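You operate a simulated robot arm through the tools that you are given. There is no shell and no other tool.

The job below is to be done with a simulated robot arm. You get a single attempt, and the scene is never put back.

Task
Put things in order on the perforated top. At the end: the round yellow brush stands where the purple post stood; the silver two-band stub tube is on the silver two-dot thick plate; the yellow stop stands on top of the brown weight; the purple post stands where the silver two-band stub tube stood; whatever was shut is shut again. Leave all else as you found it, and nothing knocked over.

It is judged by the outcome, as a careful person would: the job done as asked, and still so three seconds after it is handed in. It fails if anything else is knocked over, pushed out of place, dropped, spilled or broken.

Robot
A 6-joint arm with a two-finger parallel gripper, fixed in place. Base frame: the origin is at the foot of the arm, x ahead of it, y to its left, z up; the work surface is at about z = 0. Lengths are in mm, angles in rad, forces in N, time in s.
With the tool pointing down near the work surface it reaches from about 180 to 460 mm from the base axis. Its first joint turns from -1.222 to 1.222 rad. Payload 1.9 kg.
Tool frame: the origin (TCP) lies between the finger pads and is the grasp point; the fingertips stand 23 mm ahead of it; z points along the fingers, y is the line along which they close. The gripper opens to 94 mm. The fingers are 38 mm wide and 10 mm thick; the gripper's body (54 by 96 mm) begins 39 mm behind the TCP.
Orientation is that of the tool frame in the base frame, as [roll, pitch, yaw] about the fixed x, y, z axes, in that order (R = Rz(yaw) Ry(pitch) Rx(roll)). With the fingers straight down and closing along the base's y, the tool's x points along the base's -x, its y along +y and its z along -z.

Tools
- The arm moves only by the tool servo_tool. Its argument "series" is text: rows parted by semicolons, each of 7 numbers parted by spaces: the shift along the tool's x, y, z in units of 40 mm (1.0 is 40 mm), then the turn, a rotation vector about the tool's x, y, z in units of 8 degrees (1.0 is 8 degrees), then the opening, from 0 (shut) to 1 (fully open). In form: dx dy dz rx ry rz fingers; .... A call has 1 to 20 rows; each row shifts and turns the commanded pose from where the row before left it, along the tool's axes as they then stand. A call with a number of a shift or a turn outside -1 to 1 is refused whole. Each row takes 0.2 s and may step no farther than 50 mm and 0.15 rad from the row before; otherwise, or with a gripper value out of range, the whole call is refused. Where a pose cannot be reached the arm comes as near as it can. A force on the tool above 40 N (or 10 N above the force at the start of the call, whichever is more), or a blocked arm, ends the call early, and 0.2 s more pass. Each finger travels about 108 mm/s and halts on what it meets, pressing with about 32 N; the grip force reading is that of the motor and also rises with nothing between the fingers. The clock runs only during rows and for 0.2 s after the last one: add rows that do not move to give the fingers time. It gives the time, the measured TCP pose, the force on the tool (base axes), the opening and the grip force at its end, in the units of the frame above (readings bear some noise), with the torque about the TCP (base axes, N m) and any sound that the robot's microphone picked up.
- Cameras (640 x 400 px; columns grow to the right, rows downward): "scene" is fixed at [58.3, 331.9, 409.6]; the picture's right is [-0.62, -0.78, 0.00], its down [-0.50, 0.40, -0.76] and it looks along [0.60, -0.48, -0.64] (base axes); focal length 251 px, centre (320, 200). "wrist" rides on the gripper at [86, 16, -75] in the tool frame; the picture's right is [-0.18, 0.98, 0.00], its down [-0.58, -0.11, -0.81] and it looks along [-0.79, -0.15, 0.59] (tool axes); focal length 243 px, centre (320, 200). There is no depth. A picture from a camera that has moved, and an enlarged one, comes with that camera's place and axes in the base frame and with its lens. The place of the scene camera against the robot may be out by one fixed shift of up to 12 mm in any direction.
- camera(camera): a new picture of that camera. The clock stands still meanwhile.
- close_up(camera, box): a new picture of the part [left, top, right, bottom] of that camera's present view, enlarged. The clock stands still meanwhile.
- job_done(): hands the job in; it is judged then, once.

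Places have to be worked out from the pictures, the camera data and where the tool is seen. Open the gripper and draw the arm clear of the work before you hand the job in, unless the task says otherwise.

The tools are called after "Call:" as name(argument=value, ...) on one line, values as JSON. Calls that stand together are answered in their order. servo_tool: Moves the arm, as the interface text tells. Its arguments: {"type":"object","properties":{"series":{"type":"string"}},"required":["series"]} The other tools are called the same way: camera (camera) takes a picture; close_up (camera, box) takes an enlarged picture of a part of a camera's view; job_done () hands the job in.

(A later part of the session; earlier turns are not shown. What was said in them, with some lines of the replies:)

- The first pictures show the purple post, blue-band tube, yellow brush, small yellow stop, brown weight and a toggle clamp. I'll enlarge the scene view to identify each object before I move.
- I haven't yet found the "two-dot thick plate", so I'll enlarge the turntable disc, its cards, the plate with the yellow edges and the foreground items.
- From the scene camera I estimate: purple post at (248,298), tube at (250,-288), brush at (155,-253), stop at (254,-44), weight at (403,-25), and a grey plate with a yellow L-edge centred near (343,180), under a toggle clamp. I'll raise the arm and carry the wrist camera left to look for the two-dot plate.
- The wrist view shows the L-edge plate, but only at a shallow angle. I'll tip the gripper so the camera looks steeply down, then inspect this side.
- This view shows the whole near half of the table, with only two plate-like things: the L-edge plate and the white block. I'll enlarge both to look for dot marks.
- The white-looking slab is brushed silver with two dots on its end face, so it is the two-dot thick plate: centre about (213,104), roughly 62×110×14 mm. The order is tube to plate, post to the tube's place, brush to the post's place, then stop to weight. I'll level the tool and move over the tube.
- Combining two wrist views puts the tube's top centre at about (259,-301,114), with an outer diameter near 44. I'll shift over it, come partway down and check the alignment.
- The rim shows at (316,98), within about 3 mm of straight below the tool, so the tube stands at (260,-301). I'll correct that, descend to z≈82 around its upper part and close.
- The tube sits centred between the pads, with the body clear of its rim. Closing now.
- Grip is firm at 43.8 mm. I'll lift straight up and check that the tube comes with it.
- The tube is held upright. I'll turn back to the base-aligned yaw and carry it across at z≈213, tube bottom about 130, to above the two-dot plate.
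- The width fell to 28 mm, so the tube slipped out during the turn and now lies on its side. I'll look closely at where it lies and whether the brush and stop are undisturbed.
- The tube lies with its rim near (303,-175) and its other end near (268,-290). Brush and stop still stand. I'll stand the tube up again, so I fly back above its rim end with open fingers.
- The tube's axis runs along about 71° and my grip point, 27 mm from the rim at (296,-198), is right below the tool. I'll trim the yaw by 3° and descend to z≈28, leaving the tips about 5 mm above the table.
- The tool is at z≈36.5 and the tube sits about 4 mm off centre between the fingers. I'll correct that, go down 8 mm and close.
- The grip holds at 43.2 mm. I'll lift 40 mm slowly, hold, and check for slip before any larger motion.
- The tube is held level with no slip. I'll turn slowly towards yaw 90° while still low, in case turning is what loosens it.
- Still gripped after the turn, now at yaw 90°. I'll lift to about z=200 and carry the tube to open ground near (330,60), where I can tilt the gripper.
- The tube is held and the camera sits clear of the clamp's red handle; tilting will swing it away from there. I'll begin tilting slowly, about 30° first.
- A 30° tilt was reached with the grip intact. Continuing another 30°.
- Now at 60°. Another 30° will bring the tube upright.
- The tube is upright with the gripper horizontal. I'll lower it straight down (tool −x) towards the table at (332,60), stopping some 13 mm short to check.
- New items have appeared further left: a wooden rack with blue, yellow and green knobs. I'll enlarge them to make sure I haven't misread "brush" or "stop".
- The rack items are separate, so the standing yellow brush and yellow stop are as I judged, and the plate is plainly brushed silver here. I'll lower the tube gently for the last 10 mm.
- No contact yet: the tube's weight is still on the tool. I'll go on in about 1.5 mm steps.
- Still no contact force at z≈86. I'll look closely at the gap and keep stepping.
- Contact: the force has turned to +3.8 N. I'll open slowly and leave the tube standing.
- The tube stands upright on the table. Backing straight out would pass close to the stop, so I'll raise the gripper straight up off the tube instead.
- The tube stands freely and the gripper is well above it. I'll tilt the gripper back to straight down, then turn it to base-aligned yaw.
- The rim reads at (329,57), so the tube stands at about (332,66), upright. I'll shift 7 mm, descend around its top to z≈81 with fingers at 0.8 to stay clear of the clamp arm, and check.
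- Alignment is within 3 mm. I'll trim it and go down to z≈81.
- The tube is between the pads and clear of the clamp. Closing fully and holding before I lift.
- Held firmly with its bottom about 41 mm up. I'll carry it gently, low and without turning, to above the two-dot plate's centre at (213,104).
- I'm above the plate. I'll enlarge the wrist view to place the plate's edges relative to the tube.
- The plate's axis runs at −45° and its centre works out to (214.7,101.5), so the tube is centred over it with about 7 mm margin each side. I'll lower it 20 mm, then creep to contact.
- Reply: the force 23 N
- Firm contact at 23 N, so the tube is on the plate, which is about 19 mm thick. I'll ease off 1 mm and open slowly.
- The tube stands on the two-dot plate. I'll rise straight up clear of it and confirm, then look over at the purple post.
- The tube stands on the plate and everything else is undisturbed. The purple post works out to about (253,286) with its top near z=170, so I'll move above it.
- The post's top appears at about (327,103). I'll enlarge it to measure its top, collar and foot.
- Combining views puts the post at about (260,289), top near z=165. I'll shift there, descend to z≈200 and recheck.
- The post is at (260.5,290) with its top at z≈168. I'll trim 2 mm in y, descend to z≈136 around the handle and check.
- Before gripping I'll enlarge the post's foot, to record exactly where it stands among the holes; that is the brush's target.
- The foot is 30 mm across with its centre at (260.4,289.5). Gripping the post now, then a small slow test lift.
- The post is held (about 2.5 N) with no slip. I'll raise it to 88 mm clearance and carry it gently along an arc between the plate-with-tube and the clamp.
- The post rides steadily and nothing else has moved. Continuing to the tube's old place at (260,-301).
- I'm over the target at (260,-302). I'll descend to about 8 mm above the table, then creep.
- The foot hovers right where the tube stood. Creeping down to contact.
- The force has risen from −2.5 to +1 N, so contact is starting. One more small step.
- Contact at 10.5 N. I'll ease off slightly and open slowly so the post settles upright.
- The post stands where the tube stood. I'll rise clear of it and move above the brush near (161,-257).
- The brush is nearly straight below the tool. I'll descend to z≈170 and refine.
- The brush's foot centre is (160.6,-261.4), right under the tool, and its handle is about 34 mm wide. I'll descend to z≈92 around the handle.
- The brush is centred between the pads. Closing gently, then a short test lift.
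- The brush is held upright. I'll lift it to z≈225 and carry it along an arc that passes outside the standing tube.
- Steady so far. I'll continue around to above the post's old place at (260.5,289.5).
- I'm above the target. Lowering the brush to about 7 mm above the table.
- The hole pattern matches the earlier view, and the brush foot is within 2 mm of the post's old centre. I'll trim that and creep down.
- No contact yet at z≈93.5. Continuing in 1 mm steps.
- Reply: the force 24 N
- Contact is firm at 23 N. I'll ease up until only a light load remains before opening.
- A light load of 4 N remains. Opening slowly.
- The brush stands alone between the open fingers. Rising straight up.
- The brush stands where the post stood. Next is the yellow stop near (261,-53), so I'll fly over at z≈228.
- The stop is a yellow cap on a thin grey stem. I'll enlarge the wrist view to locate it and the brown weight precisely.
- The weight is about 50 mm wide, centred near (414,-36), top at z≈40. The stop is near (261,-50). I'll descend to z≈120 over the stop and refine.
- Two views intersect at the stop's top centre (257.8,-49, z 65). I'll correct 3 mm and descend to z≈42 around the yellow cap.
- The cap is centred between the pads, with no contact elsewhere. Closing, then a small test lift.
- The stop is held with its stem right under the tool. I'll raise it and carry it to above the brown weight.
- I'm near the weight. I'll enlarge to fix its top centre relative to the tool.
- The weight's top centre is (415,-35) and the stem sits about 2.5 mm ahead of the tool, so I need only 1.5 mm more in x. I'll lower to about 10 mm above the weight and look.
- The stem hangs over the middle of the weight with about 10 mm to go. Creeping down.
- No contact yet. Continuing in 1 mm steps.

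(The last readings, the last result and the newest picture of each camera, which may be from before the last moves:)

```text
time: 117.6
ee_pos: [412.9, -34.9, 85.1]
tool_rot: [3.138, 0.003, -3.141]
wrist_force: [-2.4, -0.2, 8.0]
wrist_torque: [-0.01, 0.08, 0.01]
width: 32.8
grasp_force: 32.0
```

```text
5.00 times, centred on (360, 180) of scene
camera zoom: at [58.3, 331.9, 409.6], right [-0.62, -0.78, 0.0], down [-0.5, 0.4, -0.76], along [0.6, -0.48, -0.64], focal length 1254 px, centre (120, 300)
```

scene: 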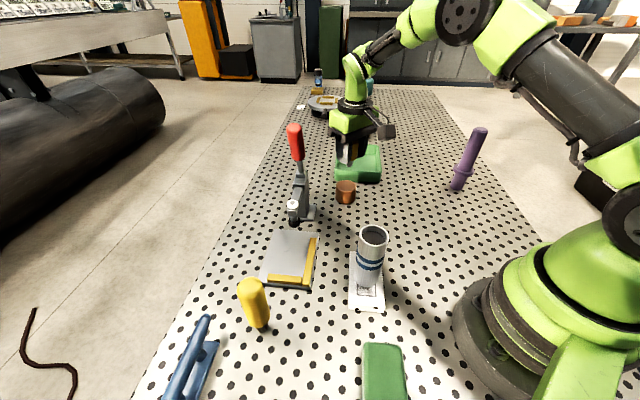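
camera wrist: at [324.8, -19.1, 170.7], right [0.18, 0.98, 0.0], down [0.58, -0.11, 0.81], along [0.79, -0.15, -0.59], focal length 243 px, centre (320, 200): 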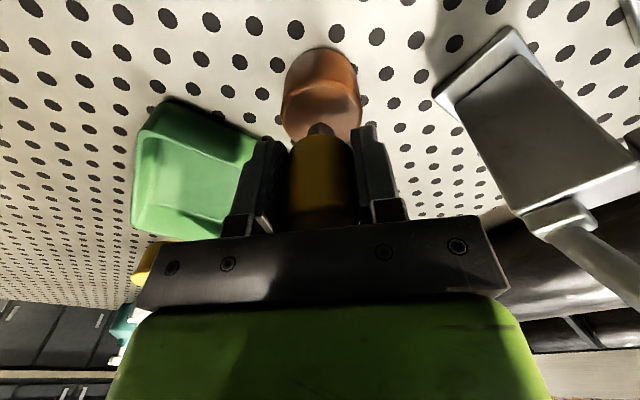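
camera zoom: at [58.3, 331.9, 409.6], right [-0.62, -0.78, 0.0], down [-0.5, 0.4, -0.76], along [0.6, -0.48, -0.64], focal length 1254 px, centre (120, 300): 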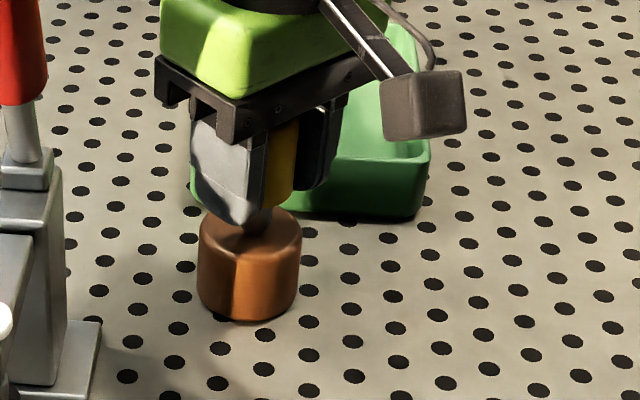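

Contact at 8 N, with the stem standing at the middle of the weight's top. I'll ease off a touch and open slowly.

Call:
servo_tool(series="0 0 -0.01 0 0 0 0; 0 0 0 0 0 0 0; 0 0 0 0 0 0 0.355; 0 0 0 0 0 0 0.375; 0 0 0 0 0 0 0.4; 0 0 0 0 0 0 0.5; 0 0 0 0 0 0 0.65; 0 0 0 0 0 0 0.8; 0 0 0 0 0 0 0.8")

Call:
close_up(camera="scene", box=[310, 140, 410, 220])

Call:
camera(camera="wrist")

```text
time: 119.6
ee_pos: [413.1, -36.6, 85.7]
tool_rot: [3.14, 0.002, 3.14]
wrist_force: [0.5, 0.5, 0.4]
wrist_torque: [-0.01, -0.02, -0.03]
width: 75.3
grasp_force: 0.0
```

```text
5.00 times, centred on (360, 180) of scene
camera zoom: at [58.3, 331.9, 409.6], right [-0.62, -0.78, 0.0], down [-0.5, 0.4, -0.76], along [0.6, -0.48, -0.64], focal length 1254 px, centre (120, 300)
```

zoom: 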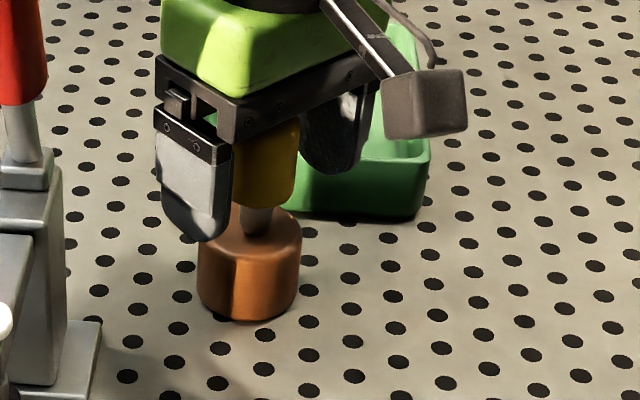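

```text
taken
camera wrist: at [324.8, -18.9, 160.2], right [0.18, 0.98, 0.0], down [0.58, -0.11, 0.81], along [0.79, -0.15, -0.59], focal length 243 px, centre (320, 200)
```

wrist: 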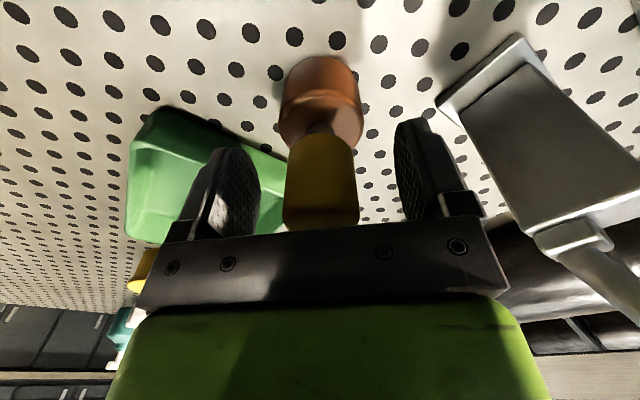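

The stop stands on the weight. Rising straight up, then drawing the arm back.

Call:
servo_tool(series="0 0 -0.3 0 0 0 0.8; 0 0 -0.6 0 0 0 0.8; 0 0 -0.8 0 0 0 0.8; 0 0 -0.9 0 0 0 0.9; 0 0 -0.6 0 0 0 1; 0.4 -0.3 -0.3 0 0 0 1; 0.7 -0.5 -0.2 0 0 0 1; 0.8 -0.5 0 0 0 0 1; 0.8 -0.4 0 0 0 0 1; 0.5 -0.2 0 0 0 0 1; 0 0 0 0 0 0 1")

Call:
camera(camera="scene")

Call:
camera(camera="wrist")

```text
time: 122.0
ee_pos: [282.8, -112.7, 232.8]
tool_rot: [3.139, 0.002, -3.14]
wrist_force: [0.4, -0.3, 0.0]
wrist_torque: [-0.01, -0.01, -0.01]
width: 93.9
grasp_force: 0.1
```

```text
taken
```

scene: 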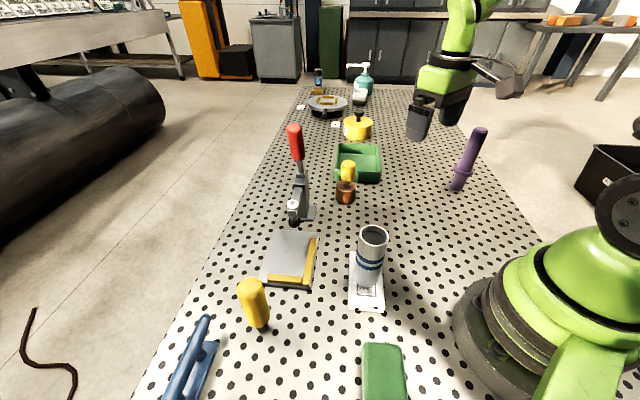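

```text
taken
camera wrist: at [195.6, -95.9, 306.3], right [0.18, 0.98, 0.0], down [0.58, -0.11, 0.81], along [0.79, -0.15, -0.59], focal length 243 px, centre (320, 200)
```

wrist: 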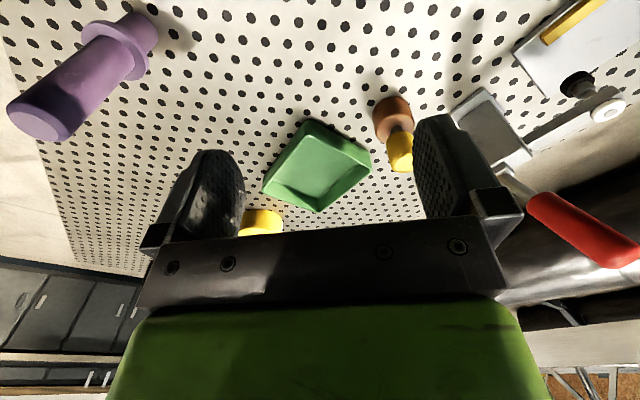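

All four pieces are in place and the arm is clear. I'll compare close-ups with the first ones, to be sure the L-edge plate, two-dot plate, clamp and others haven't shifted.

Call:
close_up(camera="scene", box=[250, 220, 330, 300])

Call:
close_up(camera="scene", box=[200, 220, 420, 400])

Call:
close_up(camera="scene", box=[335, 240, 395, 320])

Call:
close_up(camera="scene", box=[260, 120, 420, 220])

Call:
close_up(camera="scene", box=[380, 130, 540, 230])

```text
5.00 times, centred on (290, 260) of scene
camera zoom: at [58.3, 331.9, 409.6], right [-0.62, -0.78, 0.0], down [-0.5, 0.4, -0.76], along [0.6, -0.48, -0.64], focal length 1254 px, centre (470, -100)
```

zoom: 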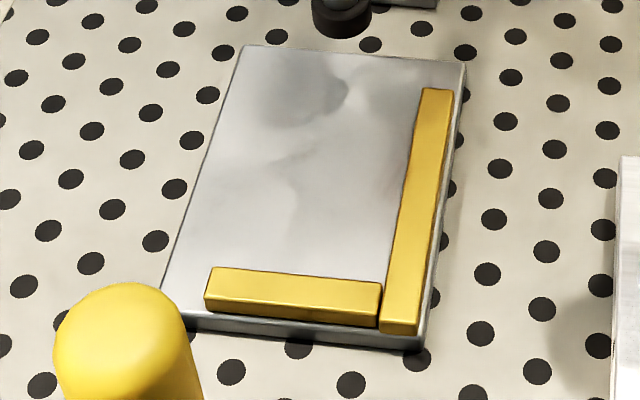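

```text
2.22 times, centred on (310, 310) of scene
camera zoom: at [58.3, 331.9, 409.6], right [-0.62, -0.78, 0.0], down [-0.5, 0.4, -0.76], along [0.6, -0.48, -0.64], focal length 557 px, centre (342, -44)
```

zoom: 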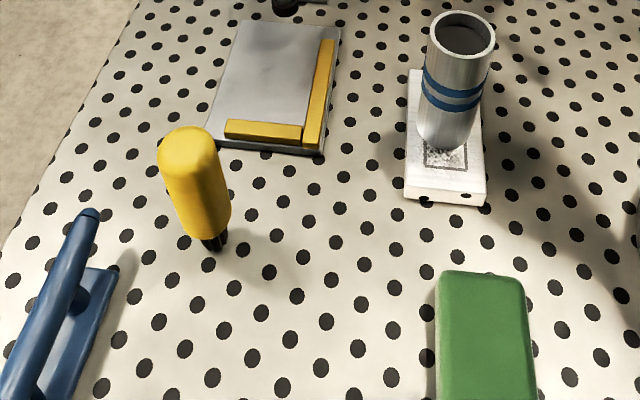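

```text
5.00 times, centred on (365, 280) of scene
camera zoom: at [58.3, 331.9, 409.6], right [-0.62, -0.78, 0.0], down [-0.5, 0.4, -0.76], along [0.6, -0.48, -0.64], focal length 1254 px, centre (95, -200)
```

zoom: 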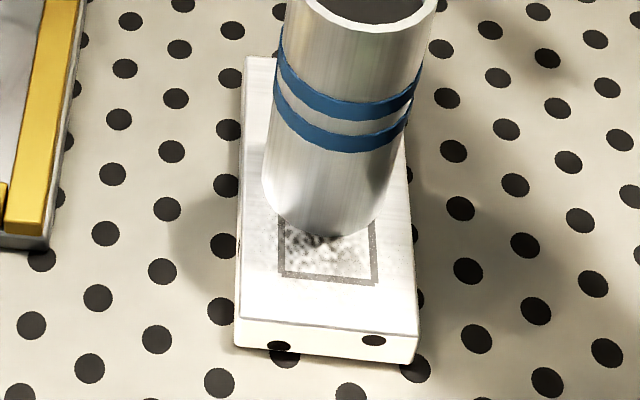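

```text
4.00 times, centred on (340, 170) of scene
camera zoom: at [58.3, 331.9, 409.6], right [-0.62, -0.78, 0.0], down [-0.5, 0.4, -0.76], along [0.6, -0.48, -0.64], focal length 1003 px, centre (240, 320)
```

zoom: 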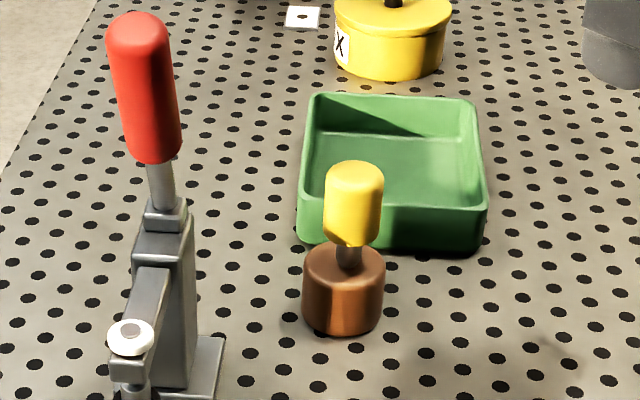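

```text
4.00 times, centred on (460, 180) of scene
camera zoom: at [58.3, 331.9, 409.6], right [-0.62, -0.78, 0.0], down [-0.5, 0.4, -0.76], along [0.6, -0.48, -0.64], focal length 1003 px, centre (-240, 280)
```

zoom: 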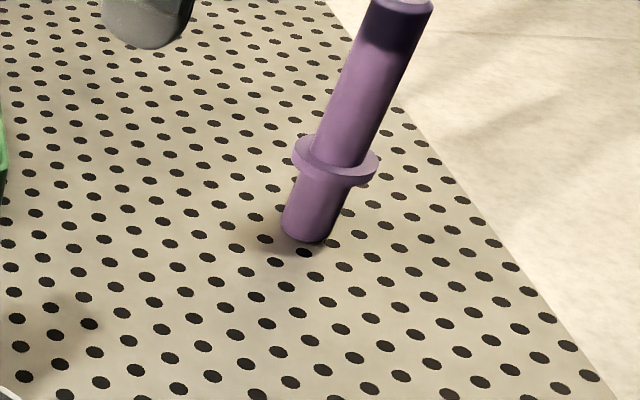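

The close-ups match the first pictures. The L-edge plate, clamp, tray and two-dot plate are where they were, and nothing that was shut was opened. The tube, stop, brush and post all stand upright in their places. The gripper is open and clear, so I'm handing in.

Call:
job_done()

```text
The job is handed in.
```

I've handed the job in. All four pieces stand where you asked, but I dropped the silver tube once while carrying it.

- **Silver two-band tube:** it stands upright at about the centre of the silver two-dot thick plate. It slipped out of the gripper from about 130 mm up and landed on its side. I picked it up, stood it upright again and then placed it. It landed on nothing else, but I can't rule out a mark on the tube.
- **Purple post:** it stands where the tube stood, within about 3 mm.
- **Round yellow brush:** it stands where the purple post stood, within about 2 mm.
- **Yellow stop:** it stands near the middle of the brown weight's top.

I opened nothing that was shut, so there was nothing to close again. Final close-ups show the toggle clamp, the plate with the yellow L-edge, the green tray and the two-dot plate where they started. The gripper is open and clear of the work.
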